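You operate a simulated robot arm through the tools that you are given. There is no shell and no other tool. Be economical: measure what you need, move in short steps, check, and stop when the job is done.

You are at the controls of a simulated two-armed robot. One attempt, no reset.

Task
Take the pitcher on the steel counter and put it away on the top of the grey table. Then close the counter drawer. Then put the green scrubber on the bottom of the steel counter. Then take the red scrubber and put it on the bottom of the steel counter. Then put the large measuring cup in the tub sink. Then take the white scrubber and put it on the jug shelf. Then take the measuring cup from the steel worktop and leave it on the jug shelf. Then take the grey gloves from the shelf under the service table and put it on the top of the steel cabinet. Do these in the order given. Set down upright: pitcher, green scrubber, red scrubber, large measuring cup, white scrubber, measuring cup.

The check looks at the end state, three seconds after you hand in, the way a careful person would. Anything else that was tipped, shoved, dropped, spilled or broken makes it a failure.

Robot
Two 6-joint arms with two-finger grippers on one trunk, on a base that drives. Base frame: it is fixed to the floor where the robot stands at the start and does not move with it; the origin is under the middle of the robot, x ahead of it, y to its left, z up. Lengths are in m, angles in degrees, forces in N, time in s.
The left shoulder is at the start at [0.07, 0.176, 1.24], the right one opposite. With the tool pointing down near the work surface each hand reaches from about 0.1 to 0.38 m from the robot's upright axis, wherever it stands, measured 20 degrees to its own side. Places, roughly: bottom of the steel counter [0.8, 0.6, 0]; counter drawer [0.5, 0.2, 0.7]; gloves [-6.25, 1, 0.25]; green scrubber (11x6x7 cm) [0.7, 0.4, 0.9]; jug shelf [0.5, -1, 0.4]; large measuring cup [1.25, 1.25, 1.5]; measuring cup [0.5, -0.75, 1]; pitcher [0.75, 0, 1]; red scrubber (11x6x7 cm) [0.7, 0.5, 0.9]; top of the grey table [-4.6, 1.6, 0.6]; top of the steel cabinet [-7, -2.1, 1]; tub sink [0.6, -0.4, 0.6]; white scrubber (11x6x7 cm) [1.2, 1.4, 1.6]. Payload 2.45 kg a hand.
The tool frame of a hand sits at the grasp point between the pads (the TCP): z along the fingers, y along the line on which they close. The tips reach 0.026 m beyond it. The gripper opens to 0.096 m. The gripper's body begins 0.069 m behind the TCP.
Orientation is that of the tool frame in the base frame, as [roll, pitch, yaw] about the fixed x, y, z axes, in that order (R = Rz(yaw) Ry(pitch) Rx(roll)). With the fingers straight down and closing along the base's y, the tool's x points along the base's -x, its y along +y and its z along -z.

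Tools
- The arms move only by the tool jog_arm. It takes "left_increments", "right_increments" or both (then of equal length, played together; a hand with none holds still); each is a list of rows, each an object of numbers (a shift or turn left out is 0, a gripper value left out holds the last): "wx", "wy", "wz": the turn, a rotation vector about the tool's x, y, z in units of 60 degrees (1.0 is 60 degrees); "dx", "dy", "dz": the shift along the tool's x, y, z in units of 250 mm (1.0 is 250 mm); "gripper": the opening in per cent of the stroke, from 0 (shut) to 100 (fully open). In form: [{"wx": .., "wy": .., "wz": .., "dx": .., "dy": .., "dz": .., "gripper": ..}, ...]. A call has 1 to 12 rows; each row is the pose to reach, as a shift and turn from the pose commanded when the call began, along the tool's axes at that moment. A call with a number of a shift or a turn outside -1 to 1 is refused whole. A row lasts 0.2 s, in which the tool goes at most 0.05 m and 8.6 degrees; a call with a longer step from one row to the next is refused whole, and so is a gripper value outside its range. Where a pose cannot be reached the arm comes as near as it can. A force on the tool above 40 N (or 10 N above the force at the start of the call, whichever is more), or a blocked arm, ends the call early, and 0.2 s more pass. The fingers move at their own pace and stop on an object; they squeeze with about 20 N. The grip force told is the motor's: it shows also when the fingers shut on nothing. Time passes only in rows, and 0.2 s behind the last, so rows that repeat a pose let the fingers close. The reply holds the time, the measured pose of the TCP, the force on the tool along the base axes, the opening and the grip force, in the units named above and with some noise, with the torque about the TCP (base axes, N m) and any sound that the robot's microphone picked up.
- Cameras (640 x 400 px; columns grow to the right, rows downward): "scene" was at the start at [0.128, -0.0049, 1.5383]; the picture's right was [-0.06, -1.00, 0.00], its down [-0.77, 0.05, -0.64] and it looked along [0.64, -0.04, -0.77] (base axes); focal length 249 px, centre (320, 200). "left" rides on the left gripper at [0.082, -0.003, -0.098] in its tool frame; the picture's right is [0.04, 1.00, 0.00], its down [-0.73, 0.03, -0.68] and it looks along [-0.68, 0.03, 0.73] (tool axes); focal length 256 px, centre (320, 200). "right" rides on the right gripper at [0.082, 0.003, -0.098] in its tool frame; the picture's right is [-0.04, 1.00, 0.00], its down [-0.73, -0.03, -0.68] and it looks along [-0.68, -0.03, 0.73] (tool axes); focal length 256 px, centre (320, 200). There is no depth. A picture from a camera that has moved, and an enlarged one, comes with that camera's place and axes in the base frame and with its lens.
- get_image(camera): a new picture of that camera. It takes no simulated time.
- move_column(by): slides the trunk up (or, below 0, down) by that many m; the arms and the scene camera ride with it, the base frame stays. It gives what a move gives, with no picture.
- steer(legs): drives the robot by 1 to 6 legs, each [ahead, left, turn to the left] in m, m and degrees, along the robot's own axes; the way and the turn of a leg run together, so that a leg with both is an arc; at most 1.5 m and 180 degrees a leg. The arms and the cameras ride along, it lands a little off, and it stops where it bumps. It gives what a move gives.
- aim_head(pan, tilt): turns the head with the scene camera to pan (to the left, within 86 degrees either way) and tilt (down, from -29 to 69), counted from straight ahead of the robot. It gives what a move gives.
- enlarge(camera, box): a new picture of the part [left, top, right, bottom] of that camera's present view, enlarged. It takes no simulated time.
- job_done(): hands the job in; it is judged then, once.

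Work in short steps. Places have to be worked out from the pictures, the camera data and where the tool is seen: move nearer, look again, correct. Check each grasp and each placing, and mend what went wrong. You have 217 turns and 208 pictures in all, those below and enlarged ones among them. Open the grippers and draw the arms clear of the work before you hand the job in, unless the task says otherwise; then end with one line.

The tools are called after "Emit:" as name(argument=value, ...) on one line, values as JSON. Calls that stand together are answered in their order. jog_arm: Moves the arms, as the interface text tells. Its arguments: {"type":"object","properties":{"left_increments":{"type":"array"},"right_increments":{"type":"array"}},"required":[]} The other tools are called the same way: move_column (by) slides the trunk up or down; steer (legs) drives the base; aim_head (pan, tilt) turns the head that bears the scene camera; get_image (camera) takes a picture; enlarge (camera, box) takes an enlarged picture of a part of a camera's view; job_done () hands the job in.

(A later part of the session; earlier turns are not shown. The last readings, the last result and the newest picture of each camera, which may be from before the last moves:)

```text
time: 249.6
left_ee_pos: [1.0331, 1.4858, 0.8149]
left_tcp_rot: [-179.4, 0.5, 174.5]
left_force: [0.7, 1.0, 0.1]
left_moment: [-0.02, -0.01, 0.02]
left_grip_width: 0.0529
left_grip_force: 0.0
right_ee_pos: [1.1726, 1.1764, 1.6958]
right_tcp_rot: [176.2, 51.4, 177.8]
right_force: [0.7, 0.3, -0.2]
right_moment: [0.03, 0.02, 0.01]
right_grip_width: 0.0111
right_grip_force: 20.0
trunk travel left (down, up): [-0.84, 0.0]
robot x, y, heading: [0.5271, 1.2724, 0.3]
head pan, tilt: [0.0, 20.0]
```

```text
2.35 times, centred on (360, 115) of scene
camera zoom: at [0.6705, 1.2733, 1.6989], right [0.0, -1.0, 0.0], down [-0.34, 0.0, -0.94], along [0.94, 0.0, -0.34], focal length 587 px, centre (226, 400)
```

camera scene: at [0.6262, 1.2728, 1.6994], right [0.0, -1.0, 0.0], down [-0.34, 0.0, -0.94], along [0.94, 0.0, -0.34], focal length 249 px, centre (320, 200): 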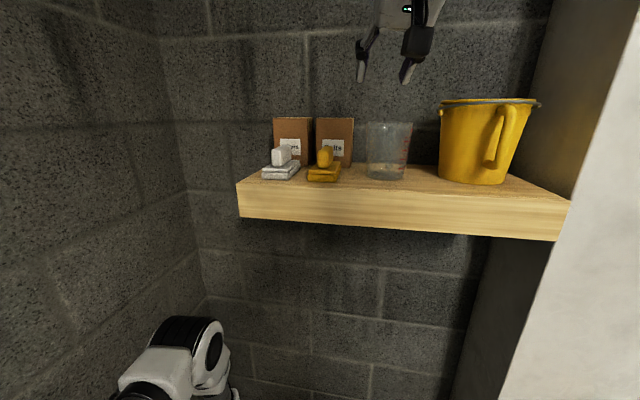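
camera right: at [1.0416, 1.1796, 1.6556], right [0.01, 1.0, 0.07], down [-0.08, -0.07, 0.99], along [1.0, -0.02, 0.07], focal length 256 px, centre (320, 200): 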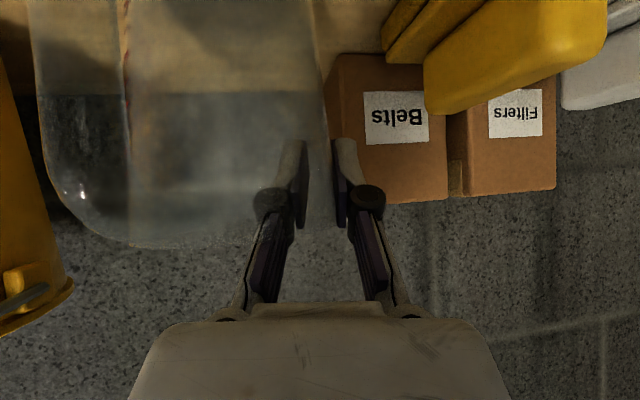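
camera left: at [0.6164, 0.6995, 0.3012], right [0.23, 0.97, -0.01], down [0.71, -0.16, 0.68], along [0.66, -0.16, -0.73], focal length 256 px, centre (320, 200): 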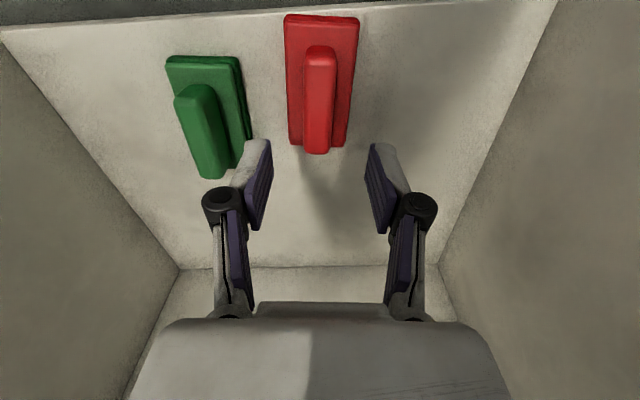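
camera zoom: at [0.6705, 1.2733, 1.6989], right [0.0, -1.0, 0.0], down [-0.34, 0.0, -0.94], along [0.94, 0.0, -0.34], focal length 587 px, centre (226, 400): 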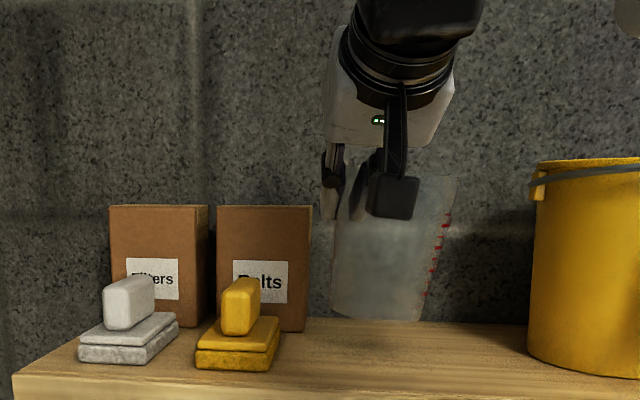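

The cup is held, only slightly tilted. I back out of the nook and retrace the path to the front of the counter.

Emit:
steer(legs=[[-0.22, 0, 0], [-0.22, 0, 0], [-0.1, -0.3, 0], [-0.08, -0.3, 0]])

Emit:
aim_head(pan=-25, tilt=35)

Emit:
get_image(camera="scene")

```text
time: 256.0
left_ee_pos: [0.4197, 0.8877, 0.8154]
left_tcp_rot: [-179.3, 0.6, 175.0]
left_force: [-0.5, 0.6, -0.3]
left_moment: [-0.04, 0.01, -0.04]
left_grip_width: 0.0527
left_grip_force: 0.1
right_ee_pos: [0.5627, 0.5802, 1.6974]
right_tcp_rot: [176.3, 51.4, 178.4]
right_force: [0.6, 0.9, -0.2]
right_moment: [0.0, -0.02, -0.01]
right_grip_width: 0.0109
right_grip_force: 20.1
trunk travel left (down, up): [-0.84, 0.0]
robot x, y, heading: [-0.0861, 0.6662, 0.8]
head pan, tilt: [0.0, 20.0]
```

```text
time: 256.9
left_ee_pos: [0.4193, 0.8862, 0.815]
left_tcp_rot: [-179.4, 0.6, 175.0]
left_force: [-0.7, 0.3, 0.4]
left_moment: [-0.01, 0.01, -0.01]
left_grip_width: 0.0527
left_grip_force: 0.0
right_ee_pos: [0.5621, 0.5756, 1.6973]
right_tcp_rot: [176.1, 51.4, 178.3]
right_force: [0.0, 0.4, 0.0]
right_moment: [0.08, 0.01, -0.02]
right_grip_width: 0.0109
right_grip_force: 19.9
trunk travel left (down, up): [-0.84, 0.0]
robot x, y, heading: [-0.0825, 0.6685, 1.1]
head pan, tilt: [-25.0, 35.0]
```

```text
102 pictures are left
camera scene: at [0.0464, 0.6315, 1.6752], right [-0.41, -0.91, 0.0], down [-0.52, 0.24, -0.82], along [0.75, -0.34, -0.57], focal length 249 px, centre (320, 200)
```

scene: 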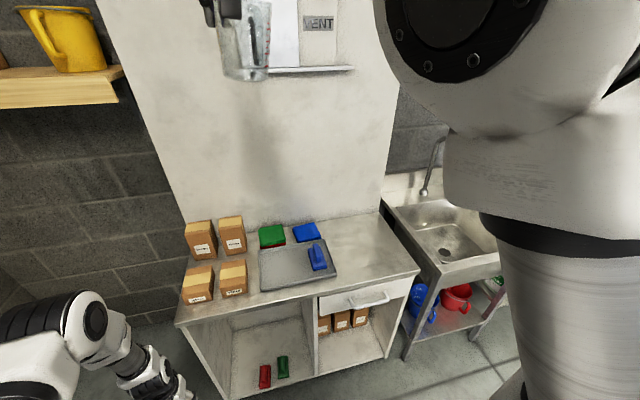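

I raise the left hand above counter level, then drive right to the sink.

Emit:
jog_arm(left_increments=[{"dz": -0.16}, {"dz": -0.32}, {"dz": -0.48}, {"dz": -0.64}, {"dz": -0.8}, {"dz": -0.96}])

Emit:
steer(legs=[[0, -0.5, -0.5], [0, -0.45, -0.5]])

Emit:
aim_head(pan=0, tilt=50)

Emit:
get_image(camera="scene")

```text
time: 258.3
left_ee_pos: [0.4178, 0.8883, 1.0555]
left_tcp_rot: [-179.4, 0.6, 175.0]
left_force: [0.0, -1.1, 0.8]
left_moment: [0.02, 0.01, 0.0]
left_grip_width: 0.0528
left_grip_force: 0.1
right_ee_pos: [0.5597, 0.5768, 1.6981]
right_tcp_rot: [176.1, 51.4, 178.2]
right_force: [0.1, 0.2, -1.5]
right_moment: [0.05, 0.0, 0.01]
right_grip_width: 0.011
right_grip_force: 19.7
trunk travel left (down, up): [-0.84, 0.0]
robot x, y, heading: [-0.0874, 0.6698, 0.6]
head pan, tilt: [-25.0, 35.0]
```

```text
time: 263.6
left_ee_pos: [0.4274, -0.0732, 1.0544]
left_tcp_rot: [-179.3, 0.6, 174.4]
left_force: [-0.5, -0.2, -0.1]
left_moment: [-0.04, -0.01, -0.03]
left_grip_width: 0.0531
left_grip_force: 0.0
right_ee_pos: [0.5668, -0.3832, 1.6967]
right_tcp_rot: [176.3, 51.5, 177.8]
right_force: [0.2, 0.4, -0.9]
right_moment: [0.02, -0.01, -0.02]
right_grip_width: 0.011
right_grip_force: 19.7
trunk travel left (down, up): [-0.84, 0.0]
robot x, y, heading: [-0.0791, -0.2912, 0.4]
head pan, tilt: [-25.0, 35.0]
```

```text
time: 264.5
left_ee_pos: [0.4287, -0.0738, 1.0556]
left_tcp_rot: [-179.4, 0.4, 174.4]
left_force: [0.2, -0.1, 0.9]
left_moment: [0.01, -0.03, 0.02]
left_grip_width: 0.0528
left_grip_force: 0.1
right_ee_pos: [0.5664, -0.3868, 1.6949]
right_tcp_rot: [176.1, 51.3, 177.7]
right_force: [0.2, 0.1, -2.0]
right_moment: [0.02, 0.01, 0.0]
right_grip_width: 0.0109
right_grip_force: 20.4
trunk travel left (down, up): [-0.84, 0.0]
robot x, y, heading: [-0.0759, -0.2931, 0.0]
head pan, tilt: [0.0, 50.0]
```

```text
101 pictures are left
camera scene: at [0.049, -0.2889, 1.6534], right [0.0, -1.0, 0.0], down [-0.77, 0.0, -0.64], along [0.64, 0.0, -0.77], focal length 249 px, centre (320, 200)
```

scene: 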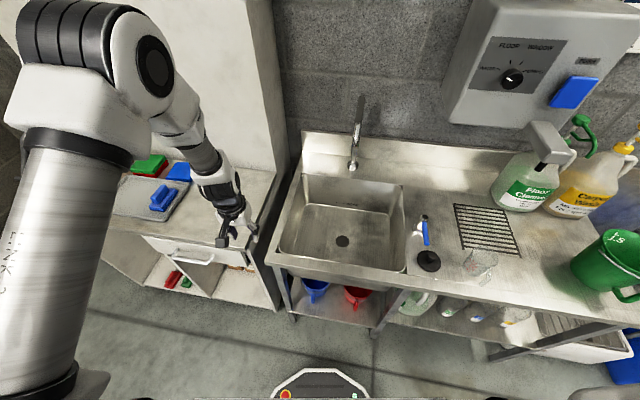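

The basin's clear; drain at about (0.65, -0.39). I'll set the cup at about (0.68, -0.28). First I move the base, then lower the hand 0.25 m.

Emit:
steer(legs=[[0.1, 0.152, 0]])

Emit:
jog_arm(right_increments=[{"dx": 0.11, "dz": 0.09}, {"dx": 0.22, "dz": 0.18}, {"dx": 0.33, "dz": 0.27}, {"dx": 0.44, "dz": 0.355}, {"dx": 0.55, "dz": 0.445}, {"dx": 0.66, "dz": 0.535}, {"dx": 0.777, "dz": 0.629}])

Emit:
enlarge(camera="scene", box=[220, 30, 480, 230])

```text
time: 266.0
left_ee_pos: [0.5256, 0.0726, 1.0562]
left_tcp_rot: [-179.6, 0.6, 174.5]
left_force: [0.2, -1.1, -0.4]
left_moment: [0.01, -0.03, 0.01]
left_grip_width: 0.0528
left_grip_force: 0.0
right_ee_pos: [0.663, -0.2414, 1.6975]
right_tcp_rot: [175.8, 51.5, 177.6]
right_force: [-0.2, -1.1, -0.8]
right_moment: [0.03, -0.01, 0.06]
right_grip_width: 0.0109
right_grip_force: 19.6
trunk travel left (down, up): [-0.84, 0.0]
robot x, y, heading: [0.0154, -0.1399, 0.2]
head pan, tilt: [0.0, 50.0]
```

```text
time: 267.6
left_ee_pos: [0.5275, 0.0742, 1.0543]
left_tcp_rot: [-179.4, 0.5, 174.5]
left_force: [-0.3, 0.3, -0.5]
left_moment: [-0.01, -0.01, -0.03]
left_grip_width: 0.0525
left_grip_force: 0.1
right_ee_pos: [0.6749, -0.2474, 1.4656]
right_tcp_rot: [171.9, 52.1, 173.6]
right_force: [0.8, 0.6, -0.7]
right_moment: [0.03, 0.0, 0.03]
right_grip_width: 0.0108
right_grip_force: 20.0
right hand out of reach, approached as far as the arm can: row 7
trunk travel left (down, up): [-0.84, 0.0]
robot x, y, heading: [0.0169, -0.1464, 0.4]
head pan, tilt: [0.0, 50.0]
```

```text
2.00 times, centred on (350, 130) of scene
camera zoom: at [0.1492, -0.1393, 1.6533], right [0.02, -1.0, 0.0], down [-0.77, -0.01, -0.64], along [0.64, 0.01, -0.77], focal length 499 px, centre (260, 340)
```

zoom: 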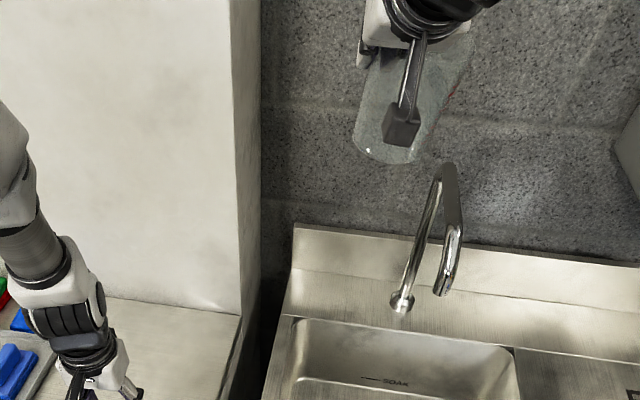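

The posture drifted slightly at the last row (a joint limit). I try continuing downward to see whether it recovers.

Emit:
jog_arm(right_increments=[{"dx": -0.05, "dz": 0.2}, {"dx": 0.06, "dz": 0.29}, {"dx": 0.17, "dz": 0.38}])

```text
refused: row 1 steps farther than a row can; nothing moved
```

Emit:
jog_arm(right_increments=[{"dx": -0.05, "dz": 0.1}, {"dx": 0.02, "dz": 0.24}, {"dx": 0.13, "dz": 0.33}, {"dx": 0.24, "dz": 0.42}])

```text
time: 268.8
left_ee_pos: [0.5272, 0.0739, 1.0552]
left_tcp_rot: [-179.4, 0.5, 174.5]
left_force: [-0.6, 0.5, -0.2]
left_moment: [0.03, -0.02, -0.02]
left_grip_width: 0.0523
left_grip_force: 0.0
right_ee_pos: [0.7255, -0.259, 1.3649]
right_tcp_rot: [169.2, 52.1, 170.0]
right_force: [-0.4, 0.5, -0.9]
right_moment: [0.03, 0.02, -0.06]
right_grip_width: 0.0104
right_grip_force: 20.5
right hand out of reach, approached as far as the arm can: row 4
trunk travel left (down, up): [-0.84, 0.0]
robot x, y, heading: [0.0211, -0.1382, 0.5]
head pan, tilt: [0.0, 50.0]
stopped in row 4 (right hand): the arm was blocked; the commanded pose is now the measured one
```

The elbow is folding to its limit: the hand needs to be farther from the body. I back the base 0.1 m and extend the arm, straightening the orientation.

Emit:
steer(legs=[[-0.1, 0, 0]])

Emit:
jog_arm(right_increments=[{"dx": -0.08, "dz": 0.105, "wx": 0.016, "wy": 0.007, "wz": -0.033}, {"dx": -0.16, "dz": 0.21, "wx": 0.033, "wy": 0.014, "wz": -0.066}, {"dx": -0.24, "dz": 0.32, "wx": 0.05, "wy": 0.02, "wz": -0.1}, {"dx": -0.24, "dz": 0.32, "wx": 0.05, "wy": 0.02, "wz": -0.1}])

Emit:
get_image(camera="scene")

```text
time: 269.9
left_ee_pos: [0.4283, 0.0747, 1.0532]
left_tcp_rot: [-179.4, 0.4, 174.5]
left_force: [0.2, 0.0, 0.7]
left_moment: [-0.01, 0.04, 0.01]
left_grip_width: 0.0527
left_grip_force: 0.1
right_ee_pos: [0.6272, -0.2601, 1.3621]
right_tcp_rot: [169.3, 51.9, 170.2]
right_force: [0.4, -1.1, -1.2]
right_moment: [0.06, -0.02, -0.02]
right_grip_width: 0.0107
right_grip_force: 19.9
trunk travel left (down, up): [-0.84, 0.0]
robot x, y, heading: [-0.0775, -0.1411, 0.2]
head pan, tilt: [0.0, 50.0]
```

```text
time: 270.9
left_ee_pos: [0.424, 0.075, 1.056]
left_tcp_rot: [-179.4, 0.6, 174.5]
left_force: [-0.5, -0.3, 0.5]
left_moment: [0.0, -0.02, -0.02]
left_grip_width: 0.0527
left_grip_force: 0.0
right_ee_pos: [0.7225, -0.2624, 1.366]
right_tcp_rot: [-180.0, 51.6, 179.9]
right_force: [0.3, -1.0, -0.4]
right_moment: [0.04, -0.02, -0.02]
right_grip_width: 0.0108
right_grip_force: 19.7
right hand out of reach, approached as far as the arm can: row 1
trunk travel left (down, up): [-0.84, 0.0]
robot x, y, heading: [-0.0855, -0.1432, 0.3]
head pan, tilt: [0.0, 50.0]
```

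```text
99 pictures are left
camera scene: at [0.0454, -0.1403, 1.6535], right [0.0, -1.0, 0.0], down [-0.77, 0.0, -0.64], along [0.64, 0.0, -0.77], focal length 249 px, centre (320, 200)
```

scene: 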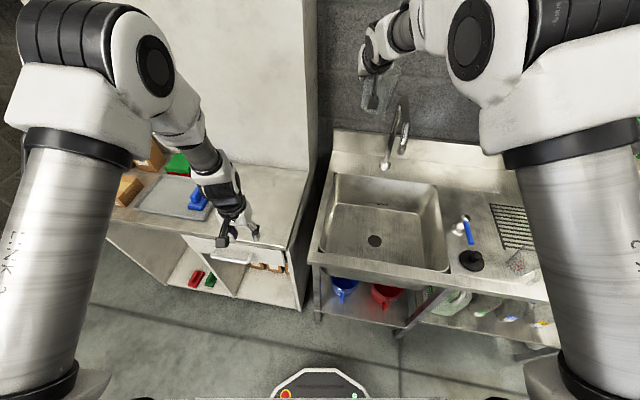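

Orientation is exact now. I lower the hand 0.25 m more.

Emit:
jog_arm(right_increments=[{"dx": 0.11, "dz": 0.088}, {"dx": 0.22, "dz": 0.177}, {"dx": 0.33, "dz": 0.265}, {"dx": 0.44, "dz": 0.353}, {"dx": 0.55, "dz": 0.442}, {"dx": 0.66, "dz": 0.53}, {"dx": 0.784, "dz": 0.621}])

Emit:
get_image(camera="scene")

```text
time: 272.5
left_ee_pos: [0.4263, 0.0747, 1.0539]
left_tcp_rot: [-179.4, 0.5, 174.5]
left_force: [-0.3, 0.7, 0.8]
left_moment: [-0.04, 0.02, 0.01]
left_grip_width: 0.0529
left_grip_force: 0.0
right_ee_pos: [0.7259, -0.262, 1.1128]
right_tcp_rot: [179.9, 51.4, 179.9]
right_force: [0.4, -0.3, -0.9]
right_moment: [0.06, -0.01, -0.01]
right_grip_width: 0.0105
right_grip_force: 20.3
trunk travel left (down, up): [-0.84, 0.0]
robot x, y, heading: [-0.0831, -0.1427, 0.2]
head pan, tilt: [0.0, 50.0]
```

```text
98 pictures are left
camera scene: at [0.0491, -0.1409, 1.6533], right [0.0, -1.0, 0.0], down [-0.77, 0.0, -0.64], along [0.64, 0.0, -0.77], focal length 249 px, centre (320, 200)
```

scene: 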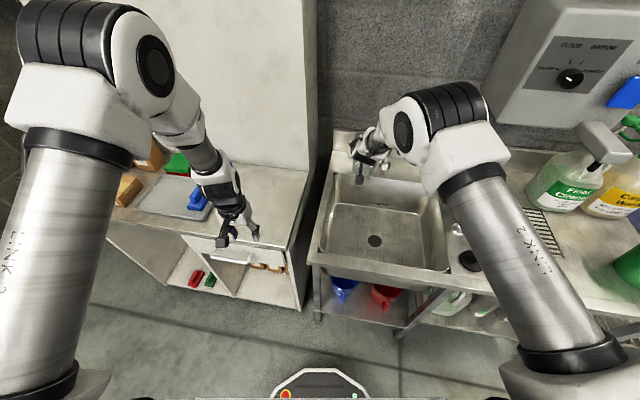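

Good. I pull the left hand back a bit, then lower the trunk 0.33 m toward the basin floor.

Emit:
jog_arm(left_increments=[{"dx": 0.15}, {"dx": 0.3}, {"dx": 0.36}])

Emit:
move_column(by=-0.33)

Emit:
get_image(camera="scene")

Emit:
get_image(camera="right")

```text
time: 273.3
left_ee_pos: [0.3359, 0.084, 1.0535]
left_tcp_rot: [-179.5, 0.5, 174.6]
left_force: [0.0, 0.5, 0.0]
left_moment: [-0.01, -0.02, -0.01]
left_grip_width: 0.0528
left_grip_force: 0.1
right_ee_pos: [0.7229, -0.2617, 1.1132]
right_tcp_rot: [180.0, 51.5, 179.9]
right_force: [0.3, -0.4, -0.9]
right_moment: [0.02, 0.0, 0.0]
right_grip_width: 0.0105
right_grip_force: 19.9
trunk travel left (down, up): [-0.84, 0.0]
robot x, y, heading: [-0.0859, -0.1414, -0.0]
head pan, tilt: [0.0, 50.0]
```

```text
time: 276.6
left_ee_pos: [0.3368, 0.0821, 0.7239]
left_tcp_rot: [-179.4, 0.6, 174.6]
left_force: [-0.5, 0.8, -0.5]
left_moment: [0.03, 0.01, -0.06]
left_grip_width: 0.0527
left_grip_force: 0.0
right_ee_pos: [0.7232, -0.2613, 0.7842]
right_tcp_rot: [-180.0, 51.6, 180.0]
right_force: [0.4, 0.5, -0.3]
right_moment: [0.01, 0.01, -0.01]
right_grip_width: 0.0107
right_grip_force: 20.0
trunk travel left (down, up): [-0.51, 0.33]
robot x, y, heading: [-0.0807, -0.1423, 0.3]
head pan, tilt: [0.0, 50.0]
```

```text
97 pictures are left
camera scene: at [0.0469, -0.1405, 1.3234], right [0.0, -1.0, 0.0], down [-0.77, 0.0, -0.64], along [0.64, 0.0, -0.77], focal length 249 px, centre (320, 200)
```

scene: 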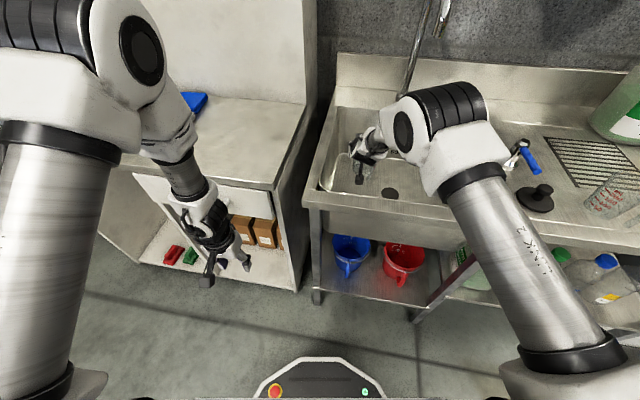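

```text
96 pictures are left
camera right: at [0.5943, -0.2581, 0.7806], right [0.03, 1.0, 0.03], down [-0.08, -0.03, 1.0], along [1.0, -0.03, 0.07], focal length 256 px, centre (320, 200)
```

right: 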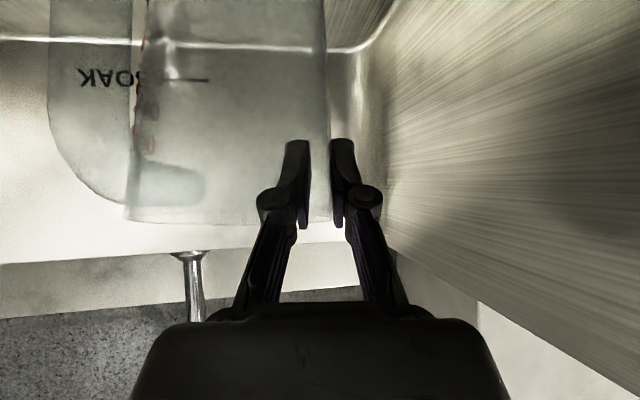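

Inside the basin, the cup nearly upright. I lower in 1 cm steps until contact.

Emit:
jog_arm(right_increments=[{"dx": 0.031, "dz": 0.025}, {"dx": 0.063, "dz": 0.05}, {"dx": 0.094, "dz": 0.074}, {"dx": 0.125, "dz": 0.099}, {"dx": 0.157, "dz": 0.124}, {"dx": 0.188, "dz": 0.149}, {"dx": 0.22, "dz": 0.174}, {"dx": 0.25, "dz": 0.199}])

Emit:
get_image(camera="right")

Emit:
enlarge(camera="scene", box=[310, 80, 450, 220])

```text
time: 277.8
left_ee_pos: [0.3346, 0.0841, 0.7243]
left_tcp_rot: [-179.4, 0.6, 174.5]
left_force: [-0.3, 0.1, -0.7]
left_moment: [0.01, 0.01, 0.03]
left_grip_width: 0.053
left_grip_force: 0.0
right_ee_pos: [0.7277, -0.2604, 0.7454]
right_tcp_rot: [-179.8, 53.0, -179.9]
right_force: [-2.8, 2.6, 20.8]
right_moment: [-0.49, 0.89, -0.17]
right_grip_width: 0.0112
right_grip_force: 20.6
trunk travel left (down, up): [-0.51, 0.33]
robot x, y, heading: [-0.0814, -0.1421, -0.0]
head pan, tilt: [0.0, 50.0]
stopped in row 6 (right hand): the force on the tool passed its limit at 44 N (the readings are from after the stop); the commanded pose is now the measured one
```

```text
95 pictures are left
camera right: at [0.5991, -0.2564, 0.7393], right [0.02, 1.0, 0.03], down [-0.1, -0.03, 0.99], along [0.99, -0.03, 0.1], focal length 256 px, centre (320, 200)
```

right: 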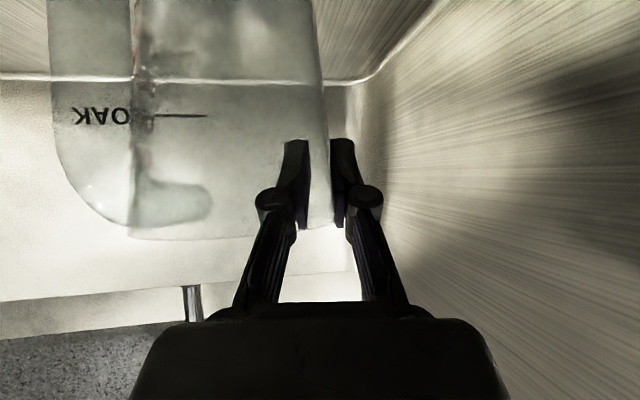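

```text
2.86 times, centred on (380, 150) of scene
camera zoom: at [0.0445, -0.1402, 1.3238], right [0.01, -1.0, 0.0], down [-0.77, 0.0, -0.64], along [0.64, 0.0, -0.77], focal length 712 px, centre (149, 343)
```

zoom: 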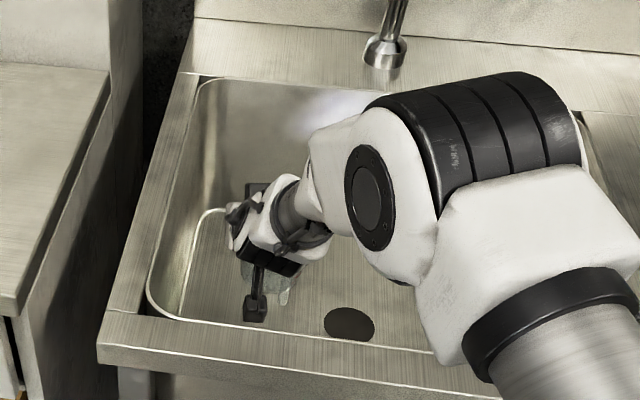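

Contact (44 N stop). I open gently and check that the cup stays upright before lifting out.

Emit:
jog_arm(right_increments=[{"gripper": 35}, {"gripper": 35}, {"gripper": 35}, {"gripper": 35}])

Emit:
jog_arm(right_increments=[{"dx": 0.0, "dz": 0.0}, {"dx": -0.12, "dz": -0.1}, {"dx": -0.25, "dz": -0.2}, {"dx": -0.37, "dz": -0.29}, {"dx": -0.5, "dz": -0.39}, {"dx": -0.66, "dz": -0.52}, {"dx": -0.8, "dz": -0.63}])

Emit:
get_image(camera="scene")

```text
time: 278.8
left_ee_pos: [0.336, 0.083, 0.7237]
left_tcp_rot: [-179.4, 0.6, 174.6]
left_force: [0.5, -0.2, 1.2]
left_moment: [0.01, 0.02, 0.03]
left_grip_width: 0.0528
left_grip_force: 0.0
right_ee_pos: [0.7259, -0.2604, 0.7397]
right_tcp_rot: [-179.8, 52.4, -179.9]
right_force: [0.7, 0.3, 0.1]
right_moment: [-0.01, -0.03, 0.01]
right_grip_width: 0.0338
right_grip_force: 0.0
trunk travel left (down, up): [-0.51, 0.33]
robot x, y, heading: [-0.0791, -0.1385, 0.2]
head pan, tilt: [0.0, 50.0]
```

```text
refused: row 6 steps farther than a row can; nothing moved
```

```text
93 pictures are left
camera scene: at [0.0469, -0.1402, 1.3234], right [0.01, -1.0, 0.0], down [-0.77, 0.0, -0.64], along [0.64, 0.0, -0.77], focal length 249 px, centre (320, 200)
```

scene: 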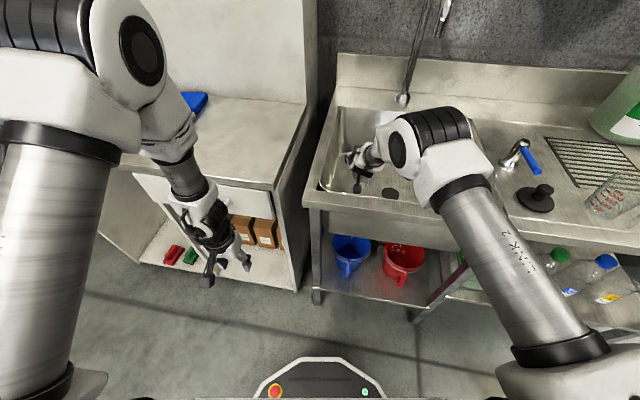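

Emit:
jog_arm(right_increments=[{"dx": -0.06, "dz": -0.05}, {"dx": -0.16, "dz": -0.125}, {"dx": -0.28, "dz": -0.22}, {"dx": -0.4, "dz": -0.315}, {"dx": -0.52, "dz": -0.41}, {"dx": -0.64, "dz": -0.5}, {"dx": -0.76, "dz": -0.6}])

Emit:
move_column(by=0.33)

Emit:
enlarge(camera="scene", box=[310, 80, 510, 300])

```text
time: 280.4
left_ee_pos: [0.335, 0.0839, 0.7229]
left_tcp_rot: [-179.4, 0.6, 174.6]
left_force: [0.0, 0.7, -0.6]
left_moment: [-0.01, -0.01, 0.04]
left_grip_width: 0.0526
left_grip_force: 0.0
right_ee_pos: [0.7239, -0.2612, 0.9832]
right_tcp_rot: [-179.7, 52.5, -179.6]
right_force: [-0.5, 0.1, 0.8]
right_moment: [-0.02, -0.02, -0.05]
right_grip_width: 0.0337
right_grip_force: 0.1
trunk travel left (down, up): [-0.51, 0.33]
robot x, y, heading: [-0.0789, -0.1433, 0.2]
head pan, tilt: [0.0, 50.0]
```

```text
time: 283.7
left_ee_pos: [0.3372, 0.0834, 1.0542]
left_tcp_rot: [-179.4, 0.5, 174.7]
left_force: [-0.1, 0.6, -1.0]
left_moment: [0.0, -0.01, 0.03]
left_grip_width: 0.053
left_grip_force: 0.0
right_ee_pos: [0.7251, -0.2598, 1.3121]
right_tcp_rot: [-179.9, 52.4, -179.8]
right_force: [-0.3, 0.0, 0.8]
right_moment: [0.02, -0.03, -0.01]
right_grip_width: 0.0336
right_grip_force: 0.1
trunk travel left (down, up): [-0.84, 0.0]
robot x, y, heading: [-0.0796, -0.1439, 0.2]
head pan, tilt: [0.0, 50.0]
```

```text
1.82 times, centred on (410, 190) of scene
camera zoom: at [0.0471, -0.1402, 1.6533], right [0.01, -1.0, 0.0], down [-0.77, 0.0, -0.64], along [0.64, 0.0, -0.77], focal length 453 px, centre (156, 218)
```

zoom: 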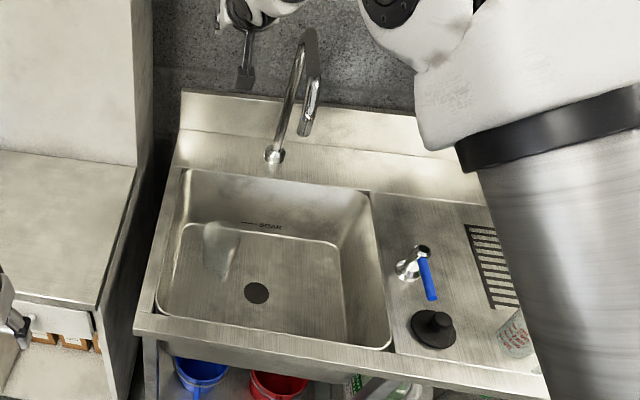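

The cup stands upright in the sink. Next the white scrubber: it lies at about (1.18, 1.357), ridge along x, so the left hand suits. I first bring the right hand upright and tucked.

Emit:
jog_arm(right_increments=[{"wy": 0.125, "dx": 0.09, "dz": -0.11, "gripper": 60}, {"wy": 0.25, "dx": 0.18, "dz": -0.22}, {"wy": 0.375, "dx": 0.27, "dz": -0.33}, {"wy": 0.5, "dx": 0.36, "dz": -0.44}, {"wy": 0.625, "dx": 0.45, "dz": -0.55}, {"wy": 0.75, "dx": 0.54, "dz": -0.66}, {"wy": 0.873, "dx": 0.61, "dz": -0.76}])

Emit:
jog_arm(right_increments=[{"dz": 0.13, "dx": 0.1, "dy": -0.07}, {"dz": 0.26, "dx": 0.2, "dy": -0.14}, {"dz": 0.39, "dx": 0.3, "dy": -0.21}, {"dz": 0.5, "dx": 0.4, "dy": -0.28}, {"dz": 0.6, "dx": 0.5, "dy": -0.36}, {"dz": 0.7, "dx": 0.6, "dy": -0.44}, {"dz": 0.75, "dx": 0.72, "dy": -0.5}, {"dz": 0.8, "dx": 0.84, "dy": -0.56}])

```text
time: 285.3
left_ee_pos: [0.3345, 0.0831, 1.0531]
left_tcp_rot: [-179.4, 0.5, 174.6]
left_force: [-0.3, 0.3, 0.8]
left_moment: [-0.03, 0.0, -0.03]
left_grip_width: 0.053
left_grip_force: 0.1
right_ee_pos: [0.4803, -0.2589, 1.3061]
right_tcp_rot: [-180.0, -0.2, -180.0]
right_force: [0.0, -0.1, 0.3]
right_moment: [0.0, -0.03, 0.0]
right_grip_width: 0.0577
right_grip_force: 0.1
trunk travel left (down, up): [-0.84, 0.0]
robot x, y, heading: [-0.0812, -0.1411, 0.3]
head pan, tilt: [0.0, 50.0]
```

```text
time: 287.1
left_ee_pos: [0.335, 0.0834, 1.0542]
left_tcp_rot: [-179.3, 0.6, 174.6]
left_force: [0.5, -0.8, 0.6]
left_moment: [0.01, 0.0, -0.02]
left_grip_width: 0.0529
left_grip_force: 0.1
right_ee_pos: [0.2872, -0.3938, 1.1132]
right_tcp_rot: [-179.1, -0.8, 179.9]
right_force: [0.0, -0.3, 0.1]
right_moment: [0.0, 0.02, 0.03]
right_grip_width: 0.0576
right_grip_force: 0.0
right hand out of reach, approached as far as the arm can: row 8
trunk travel left (down, up): [-0.84, 0.0]
robot x, y, heading: [-0.0801, -0.1401, 0.6]
head pan, tilt: [0.0, 50.0]
```

Right hand tucked. I drive back around to the nook.

Emit:
steer(legs=[[0, 0.4, -0.3], [0, 0.4, -0.3], [0.08, 0.3, 0], [0.08, 0.3, 0]])

Emit:
jog_arm(left_increments=[{"dz": -0.14, "dx": -0.08, "gripper": 60}, {"dz": -0.28, "dx": -0.16}, {"dz": -0.42, "dx": -0.24}, {"dz": -0.56, "dx": -0.32}, {"dz": -0.7, "dx": -0.38}, {"dz": -0.84, "dx": -0.44}, {"dz": -0.98, "dx": -0.5}])

Emit:
jog_arm(left_increments=[{"dz": -0.16, "dx": -0.05}, {"dz": -0.32, "dx": -0.1}, {"dz": -0.48, "dx": -0.13}, {"dz": -0.64, "dx": -0.16}, {"dz": -0.8, "dx": -0.16}])

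```text
time: 295.1
left_ee_pos: [0.5165, 1.4801, 1.0546]
left_tcp_rot: [-179.5, 0.4, 173.5]
left_force: [-0.9, 0.1, 0.0]
left_moment: [0.05, 0.02, 0.0]
left_grip_width: 0.0529
left_grip_force: 0.1
right_ee_pos: [0.4591, 1.0025, 1.1142]
right_tcp_rot: [-179.1, -0.7, 178.9]
right_force: [0.9, -0.6, 0.3]
right_moment: [0.04, 0.0, 0.0]
right_grip_width: 0.0578
right_grip_force: 0.1
trunk travel left (down, up): [-0.84, 0.0]
robot x, y, heading: [0.0978, 1.2657, -0.7]
head pan, tilt: [0.0, 50.0]
```

```text
time: 296.7
left_ee_pos: [0.6403, 1.4714, 1.3004]
left_tcp_rot: [-179.4, 0.5, 173.5]
left_force: [0.6, 0.0, -0.5]
left_moment: [0.02, -0.03, -0.03]
left_grip_width: 0.0576
left_grip_force: 0.0
right_ee_pos: [0.4599, 1.0048, 1.1144]
right_tcp_rot: [-179.0, -0.8, 178.9]
right_force: [-0.6, -0.4, -0.2]
right_moment: [-0.01, -0.04, -0.01]
right_grip_width: 0.0576
right_grip_force: 0.1
trunk travel left (down, up): [-0.84, 0.0]
robot x, y, heading: [0.0931, 1.2665, -0.7]
head pan, tilt: [0.0, 50.0]
```

```text
time: 297.9
left_ee_pos: [0.6764, 1.4653, 1.5008]
left_tcp_rot: [-179.4, 0.4, 173.4]
left_force: [-0.6, -0.8, -0.3]
left_moment: [-0.04, 0.02, -0.02]
left_grip_width: 0.058
left_grip_force: 0.0
right_ee_pos: [0.4588, 1.0046, 1.1147]
right_tcp_rot: [-179.0, -0.7, 178.9]
right_force: [-0.9, 0.9, 0.1]
right_moment: [-0.04, -0.01, -0.01]
right_grip_width: 0.0577
right_grip_force: 0.0
trunk travel left (down, up): [-0.84, 0.0]
robot x, y, heading: [0.0947, 1.2636, -0.8]
head pan, tilt: [0.0, 50.0]
```

Now I pitch the left hand 52° forward while raising it and bringing it inward.

Emit:
jog_arm(left_increments=[{"wy": -0.12, "dz": -0.08, "dy": -0.05}, {"wy": -0.24, "dz": -0.16, "dy": -0.1}, {"wy": -0.36, "dz": -0.24, "dy": -0.15}, {"wy": -0.48, "dz": -0.32, "dy": -0.2}, {"wy": -0.6, "dz": -0.42, "dy": -0.25}, {"wy": -0.72, "dz": -0.52, "dy": -0.3}, {"wy": -0.85, "dz": -0.62, "dy": -0.35}])

Emit:
aim_head(pan=0, tilt=20)

Emit:
steer(legs=[[0.25, 0, 0.5]])

Emit:
get_image(camera="scene")

```text
time: 299.5
left_ee_pos: [0.7211, 1.3736, 1.6757]
left_tcp_rot: [-179.1, 51.6, 174.2]
left_force: [0.2, -0.7, -0.6]
left_moment: [-0.03, 0.03, 0.04]
left_grip_width: 0.0576
left_grip_force: 0.1
left hand out of reach, approached as far as the arm can: row 4, 5, 6, 7
right_ee_pos: [0.459, 1.004, 1.1144]
right_tcp_rot: [-179.1, -0.8, 178.8]
right_force: [0.0, 0.1, 0.0]
right_moment: [0.05, 0.0, 0.0]
right_grip_width: 0.0575
right_grip_force: 0.0
trunk travel left (down, up): [-0.84, 0.0]
robot x, y, heading: [0.0978, 1.266, -0.9]
head pan, tilt: [0.0, 50.0]
```

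```text
time: 300.4
left_ee_pos: [0.7228, 1.3758, 1.674]
left_tcp_rot: [-179.0, 51.4, 174.2]
left_force: [-0.9, -0.9, 0.7]
left_moment: [-0.04, -0.03, 0.0]
left_grip_width: 0.0575
left_grip_force: 0.1
right_ee_pos: [0.4598, 1.0059, 1.1129]
right_tcp_rot: [-179.0, -0.8, 178.9]
right_force: [-0.9, 0.3, -0.9]
right_moment: [-0.01, 0.0, 0.03]
right_grip_width: 0.0573
right_grip_force: 0.1
trunk travel left (down, up): [-0.84, 0.0]
robot x, y, heading: [0.0996, 1.266, -0.9]
head pan, tilt: [0.0, 20.0]
```

```text
time: 302.3
left_ee_pos: [0.9635, 1.3779, 1.6767]
left_tcp_rot: [-179.1, 51.6, 174.6]
left_force: [-0.5, -0.3, 0.3]
left_moment: [0.03, -0.02, 0.03]
left_grip_width: 0.0576
left_grip_force: 0.1
right_ee_pos: [0.7046, 1.0059, 1.1149]
right_tcp_rot: [-179.1, -0.7, 179.5]
right_force: [-0.3, 1.0, 0.0]
right_moment: [0.01, -0.03, 0.02]
right_grip_width: 0.0576
right_grip_force: 0.0
trunk travel left (down, up): [-0.84, 0.0]
robot x, y, heading: [0.3416, 1.2625, -0.3]
head pan, tilt: [0.0, 20.0]
```

```text
91 pictures are left
camera scene: at [0.4823, 1.2618, 1.6994], right [-0.01, -1.0, 0.0], down [-0.34, 0.0, -0.94], along [0.94, -0.01, -0.34], focal length 249 px, centre (320, 200)
```

scene: 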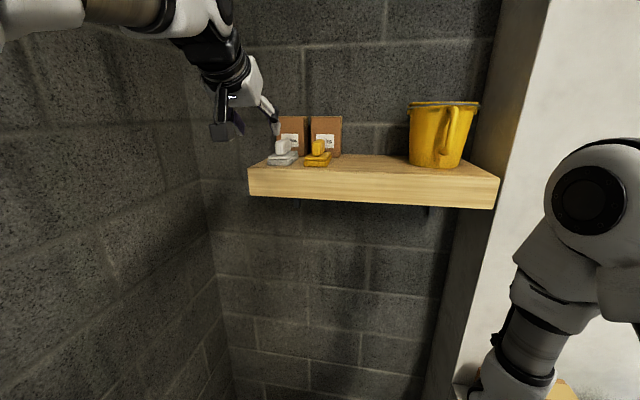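

I drive forward 0.18 m and inspect with the hand camera and the scene camera.

Emit:
steer(legs=[[0.17, -0.015, 0.2]])

Emit:
enlarge(camera="scene", box=[180, 70, 380, 200])

Emit:
get_image(camera="left")

```text
time: 303.7
left_ee_pos: [1.135, 1.3659, 1.6764]
left_tcp_rot: [-179.0, 51.7, 174.9]
left_force: [0.1, -0.6, 0.3]
left_moment: [-0.03, -0.05, 0.0]
left_grip_width: 0.0576
left_grip_force: 0.1
right_ee_pos: [0.8781, 0.9919, 1.1151]
right_tcp_rot: [-178.9, -0.5, 179.6]
right_force: [0.0, 0.8, -0.2]
right_moment: [-0.02, 0.0, 0.01]
right_grip_width: 0.0573
right_grip_force: 0.1
trunk travel left (down, up): [-0.84, 0.0]
robot x, y, heading: [0.5109, 1.2486, -0.0]
head pan, tilt: [0.0, 20.0]
```

```text
3.08 times, centred on (280, 135) of scene
camera zoom: at [0.6544, 1.2472, 1.6994], right [0.0, -1.0, 0.0], down [-0.34, 0.0, -0.94], along [0.94, 0.0, -0.34], focal length 767 px, centre (443, 400)
```

zoom: 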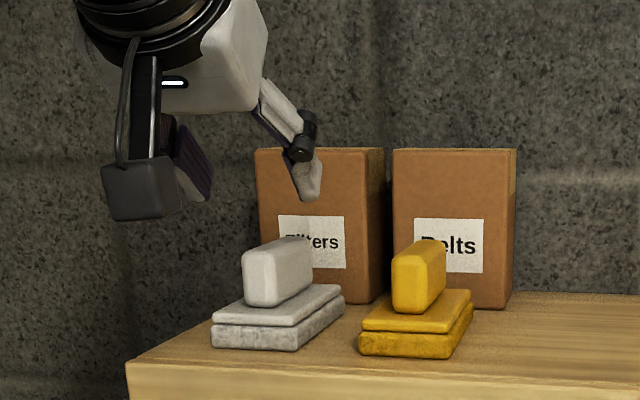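

```text
89 pictures are left
camera left: at [1.0084, 1.3749, 1.6735], right [0.08, 1.0, -0.04], down [-0.07, 0.05, 1.0], along [0.99, -0.07, 0.08], focal length 256 px, centre (320, 200)
```

left: 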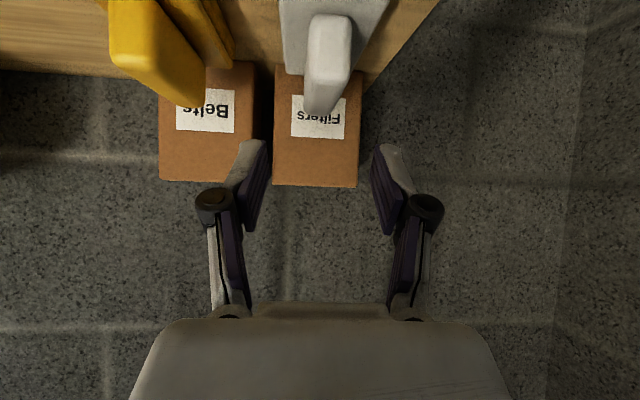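

Ridge centre ≈ (1.18, 1.358), top z ≈ 1.622. I move the hand 3.5 cm ahead and 6 cm down onto it.

Emit:
jog_arm(left_increments=[{"dx": -0.03, "dz": 0.04}, {"dx": 0.035, "dz": 0.15}, {"dx": 0.104, "dz": 0.262}, {"dx": 0.104, "dz": 0.262}])

Emit:
enlarge(camera="scene", box=[180, 70, 380, 200])

Emit:
get_image(camera="left")

```text
time: 304.7
left_ee_pos: [1.175, 1.3605, 1.6144]
left_tcp_rot: [-179.0, 51.5, 174.9]
left_force: [-0.9, -0.3, 0.1]
left_moment: [-0.01, -0.01, 0.02]
left_grip_width: 0.0577
left_grip_force: 0.0
right_ee_pos: [0.8815, 0.993, 1.1136]
right_tcp_rot: [-179.0, -0.8, 179.6]
right_force: [-0.1, -0.6, 0.4]
right_moment: [-0.03, 0.03, 0.02]
right_grip_width: 0.0577
right_grip_force: 0.0
trunk travel left (down, up): [-0.84, 0.0]
robot x, y, heading: [0.5137, 1.2465, 0.1]
head pan, tilt: [0.0, 20.0]
```

```text
3.08 times, centred on (280, 135) of scene
camera zoom: at [0.6592, 1.2469, 1.6989], right [0.0, -1.0, 0.0], down [-0.34, 0.0, -0.94], along [0.94, 0.0, -0.34], focal length 767 px, centre (443, 400)
```

zoom: 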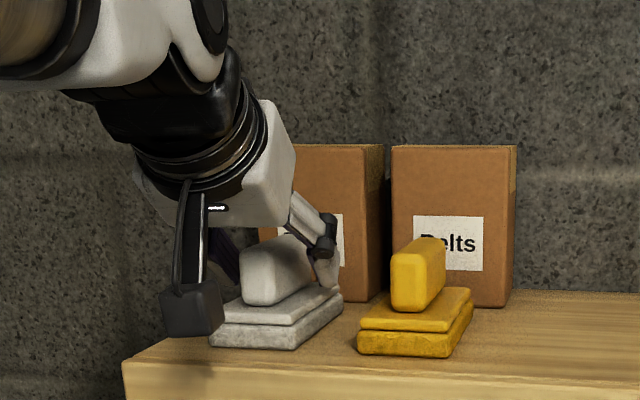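

```text
87 pictures are left
camera left: at [1.0488, 1.3707, 1.6112], right [0.08, 1.0, -0.04], down [-0.07, 0.05, 1.0], along [0.99, -0.07, 0.07], focal length 256 px, centre (320, 200)
```

left: 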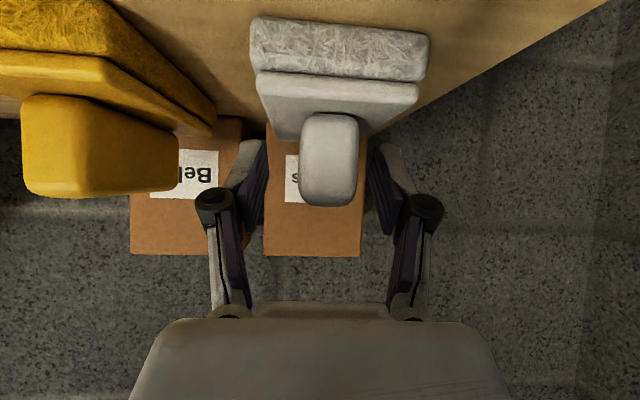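

The ridge sits between the fingers. Close, then lift 4 cm.

Emit:
jog_arm(left_increments=[{"gripper": 0}, {"gripper": 0}, {"gripper": 0}, {"gripper": 0}, {"dx": -0.05, "dz": -0.04}, {"dx": -0.12, "dz": -0.095}, {"dx": -0.2, "dz": -0.155}])

Emit:
enlarge(camera="scene", box=[180, 70, 380, 200])

Emit:
get_image(camera="left")

```text
time: 306.3
left_ee_pos: [1.1737, 1.3613, 1.6778]
left_tcp_rot: [-179.1, 51.5, 174.9]
left_force: [1.0, -0.1, -1.2]
left_moment: [0.02, 0.04, -0.01]
left_grip_width: 0.0235
left_grip_force: 20.2
right_ee_pos: [0.8801, 0.9922, 1.1134]
right_tcp_rot: [-178.9, -0.8, 179.6]
right_force: [-0.2, -0.8, -0.5]
right_moment: [0.02, 0.02, -0.04]
right_grip_width: 0.0578
right_grip_force: 0.0
trunk travel left (down, up): [-0.84, 0.0]
robot x, y, heading: [0.5138, 1.247, -0.2]
head pan, tilt: [0.0, 20.0]
```

```text
3.08 times, centred on (280, 135) of scene
camera zoom: at [0.659, 1.247, 1.6989], right [0.0, -1.0, 0.0], down [-0.34, 0.0, -0.94], along [0.94, 0.0, -0.34], focal length 767 px, centre (443, 400)
```

zoom: 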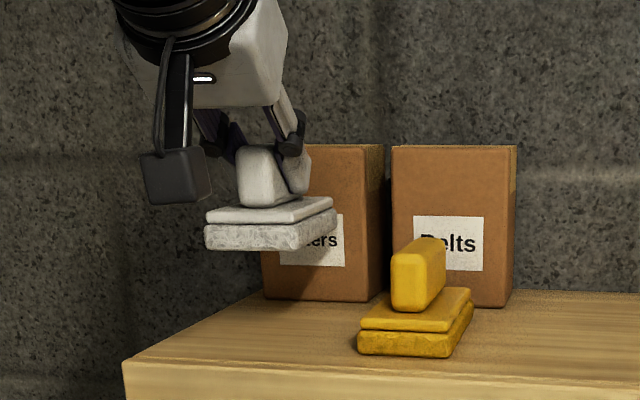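

```text
85 pictures are left
camera left: at [1.0476, 1.3709, 1.6752], right [0.08, 1.0, -0.04], down [-0.07, 0.05, 1.0], along [0.99, -0.07, 0.07], focal length 256 px, centre (320, 200)
```

left: 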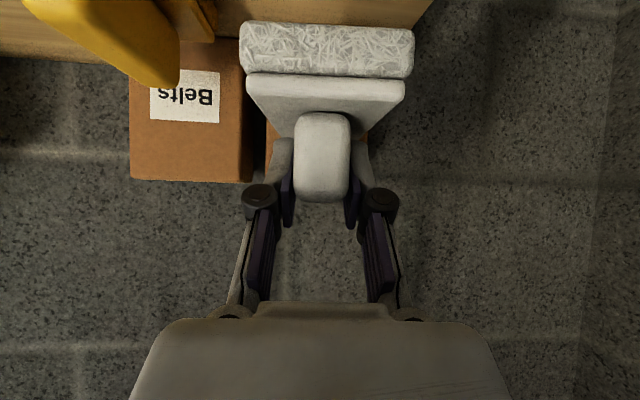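

Held level. I back out of the nook and drive along to the sink/worktop side.

Emit:
steer(legs=[[-0.22, 0.01, 0], [-0.22, 0.01, 0], [-0.1, -0.3, 0], [-0.08, -0.3, 0], [0, -0.5, 0], [0, -0.45, 0]])

Emit:
aim_head(pan=-35, tilt=45)

Emit:
get_image(camera="scene")

```text
time: 317.5
left_ee_pos: [0.5502, -0.1447, 1.6781]
left_tcp_rot: [-178.9, 51.4, 175.4]
left_force: [-0.7, -0.1, -0.6]
left_moment: [-0.02, -0.01, -0.04]
left_grip_width: 0.0234
left_grip_force: 20.1
right_ee_pos: [0.2593, -0.5176, 1.1149]
right_tcp_rot: [-178.9, -0.8, 179.8]
right_force: [0.4, -0.2, 0.1]
right_moment: [-0.03, 0.01, -0.01]
right_grip_width: 0.0576
right_grip_force: 0.1
trunk travel left (down, up): [-0.84, 0.0]
robot x, y, heading: [-0.1082, -0.2638, 0.5]
head pan, tilt: [0.0, 20.0]
```

```text
time: 318.5
left_ee_pos: [0.5505, -0.1479, 1.6783]
left_tcp_rot: [-179.0, 51.6, 175.2]
left_force: [0.4, -0.7, -1.9]
left_moment: [0.03, 0.0, -0.03]
left_grip_width: 0.0233
left_grip_force: 19.9
right_ee_pos: [0.2596, -0.5186, 1.1146]
right_tcp_rot: [-179.0, -0.8, 180.0]
right_force: [-0.1, 0.6, -1.1]
right_moment: [-0.01, -0.02, -0.01]
right_grip_width: 0.0575
right_grip_force: 0.0
trunk travel left (down, up): [-0.84, 0.0]
robot x, y, heading: [-0.1075, -0.2668, 0.1]
head pan, tilt: [-35.0, 45.0]
```

```text
84 pictures are left
camera scene: at [0.0095, -0.3116, 1.6603], right [-0.57, -0.82, 0.0], down [-0.58, 0.4, -0.71], along [0.58, -0.4, -0.71], focal length 249 px, centre (320, 200)
```

scene: 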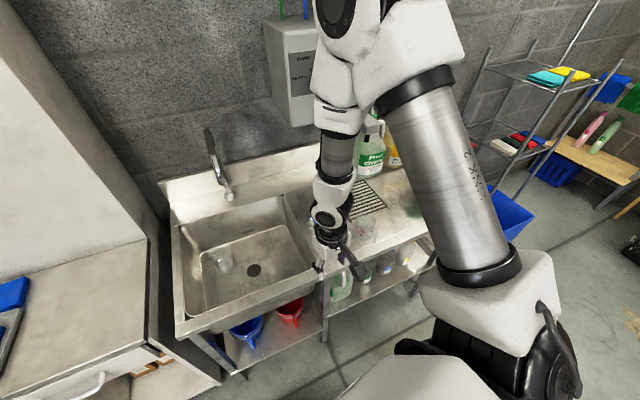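

I continue 0.45 m to the right and look at the lower shelf.

Emit:
steer(legs=[[-0.05, -0.5, 0]])

Emit:
aim_head(pan=0, tilt=50)

Emit:
get_image(camera="scene")

```text
time: 321.5
left_ee_pos: [0.5029, -0.6499, 1.6789]
left_tcp_rot: [-178.9, 51.5, 175.2]
left_force: [-0.2, 0.1, -1.1]
left_moment: [-0.04, 0.01, -0.01]
left_grip_width: 0.0234
left_grip_force: 20.0
right_ee_pos: [0.2106, -1.0217, 1.1144]
right_tcp_rot: [-178.8, -0.8, 179.7]
right_force: [0.3, -0.2, 1.1]
right_moment: [-0.03, 0.02, -0.01]
right_grip_width: 0.0575
right_grip_force: 0.0
trunk travel left (down, up): [-0.84, 0.0]
robot x, y, heading: [-0.1558, -0.7687, -0.2]
head pan, tilt: [-35.0, 45.0]
```

```text
time: 322.5
left_ee_pos: [0.5029, -0.6545, 1.6775]
left_tcp_rot: [-179.0, 51.6, 175.1]
left_force: [0.6, -0.2, -0.7]
left_moment: [-0.03, 0.02, -0.01]
left_grip_width: 0.0235
left_grip_force: 19.9
right_ee_pos: [0.211, -1.0236, 1.1148]
right_tcp_rot: [-179.0, -0.8, 179.7]
right_force: [-0.6, 0.4, 0.0]
right_moment: [0.01, -0.01, 0.01]
right_grip_width: 0.0576
right_grip_force: 0.2
trunk travel left (down, up): [-0.84, 0.0]
robot x, y, heading: [-0.1556, -0.7661, -0.3]
head pan, tilt: [0.0, 50.0]
```

```text
83 pictures are left
camera scene: at [-0.0287, -0.7692, 1.6534], right [0.0, -1.0, 0.0], down [-0.77, 0.0, -0.64], along [0.64, 0.0, -0.77], focal length 249 px, centre (320, 200)
```

scene: 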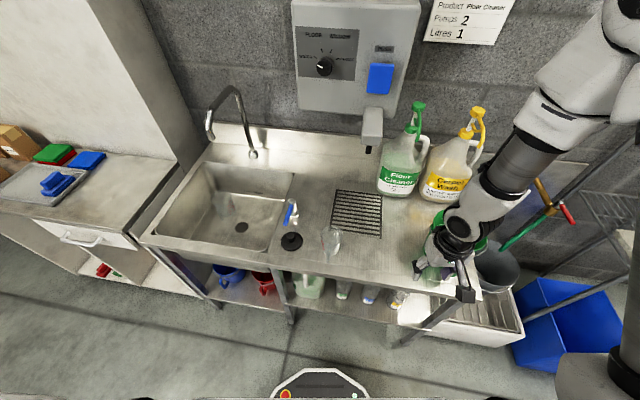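

I back off 0.3 m and lower the trunk to see under the worktop.

Emit:
steer(legs=[[-0.35, -0.1, 0]])

Emit:
move_column(by=-0.4)

Emit:
move_column(by=-0.2)

Emit:
aim_head(pan=0, tilt=30)

Emit:
get_image(camera="scene")

```text
time: 324.9
left_ee_pos: [0.1561, -0.7495, 1.6754]
left_tcp_rot: [-178.9, 51.3, 175.7]
left_force: [0.8, -0.3, -0.9]
left_moment: [0.0, 0.01, -0.04]
left_grip_width: 0.0236
left_grip_force: 19.9
right_ee_pos: [-0.1329, -1.1221, 1.1132]
right_tcp_rot: [-179.1, -0.9, -179.8]
right_force: [0.0, -0.6, 0.3]
right_moment: [0.02, 0.01, -0.03]
right_grip_width: 0.0575
right_grip_force: 0.1
trunk travel left (down, up): [-0.84, 0.0]
robot x, y, heading: [-0.5047, -0.8703, 0.7]
head pan, tilt: [0.0, 50.0]
```

```text
time: 328.7
left_ee_pos: [0.1536, -0.7493, 1.2777]
left_tcp_rot: [-179.0, 51.4, 175.6]
left_force: [1.4, 0.2, -1.4]
left_moment: [0.0, 0.01, -0.02]
left_grip_width: 0.0236
left_grip_force: 19.6
right_ee_pos: [-0.1341, -1.123, 0.7145]
right_tcp_rot: [-179.0, -0.7, -179.9]
right_force: [-0.1, -0.9, -0.3]
right_moment: [0.06, 0.0, -0.01]
right_grip_width: 0.0577
right_grip_force: 0.1
trunk travel left (down, up): [-0.44, 0.4]
robot x, y, heading: [-0.5032, -0.8688, 0.6]
head pan, tilt: [0.0, 50.0]
```

```text
time: 330.9
left_ee_pos: [0.1541, -0.7494, 1.0784]
left_tcp_rot: [-179.1, 51.5, 175.6]
left_force: [0.5, 0.1, -0.5]
left_moment: [-0.01, 0.0, 0.03]
left_grip_width: 0.0234
left_grip_force: 19.9
right_ee_pos: [-0.1359, -1.1222, 0.5138]
right_tcp_rot: [-178.9, -0.8, -179.8]
right_force: [-0.9, -0.6, 0.2]
right_moment: [0.0, -0.01, -0.01]
right_grip_width: 0.0575
right_grip_force: 0.0
trunk travel left (down, up): [-0.24, 0.6]
robot x, y, heading: [-0.5051, -0.8703, 0.6]
head pan, tilt: [0.0, 50.0]
```

```text
time: 331.7
left_ee_pos: [0.1539, -0.7507, 1.0782]
left_tcp_rot: [-179.0, 51.5, 175.6]
left_force: [-0.3, -0.6, -1.2]
left_moment: [0.0, 0.06, -0.03]
left_grip_width: 0.0234
left_grip_force: 19.5
right_ee_pos: [-0.1354, -1.1222, 0.514]
right_tcp_rot: [-179.0, -0.8, -179.9]
right_force: [0.2, 0.3, 0.0]
right_moment: [0.01, -0.01, -0.03]
right_grip_width: 0.0576
right_grip_force: 0.1
trunk travel left (down, up): [-0.24, 0.6]
robot x, y, heading: [-0.5037, -0.8733, 0.4]
head pan, tilt: [0.0, 30.0]
```

```text
82 pictures are left
camera scene: at [-0.3629, -0.87, 1.0828], right [0.01, -1.0, 0.0], down [-0.5, 0.0, -0.87], along [0.87, 0.01, -0.5], focal length 249 px, centre (320, 200)
```

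scene: 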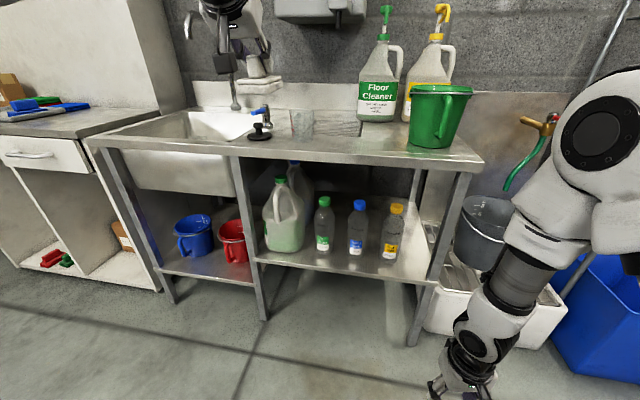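

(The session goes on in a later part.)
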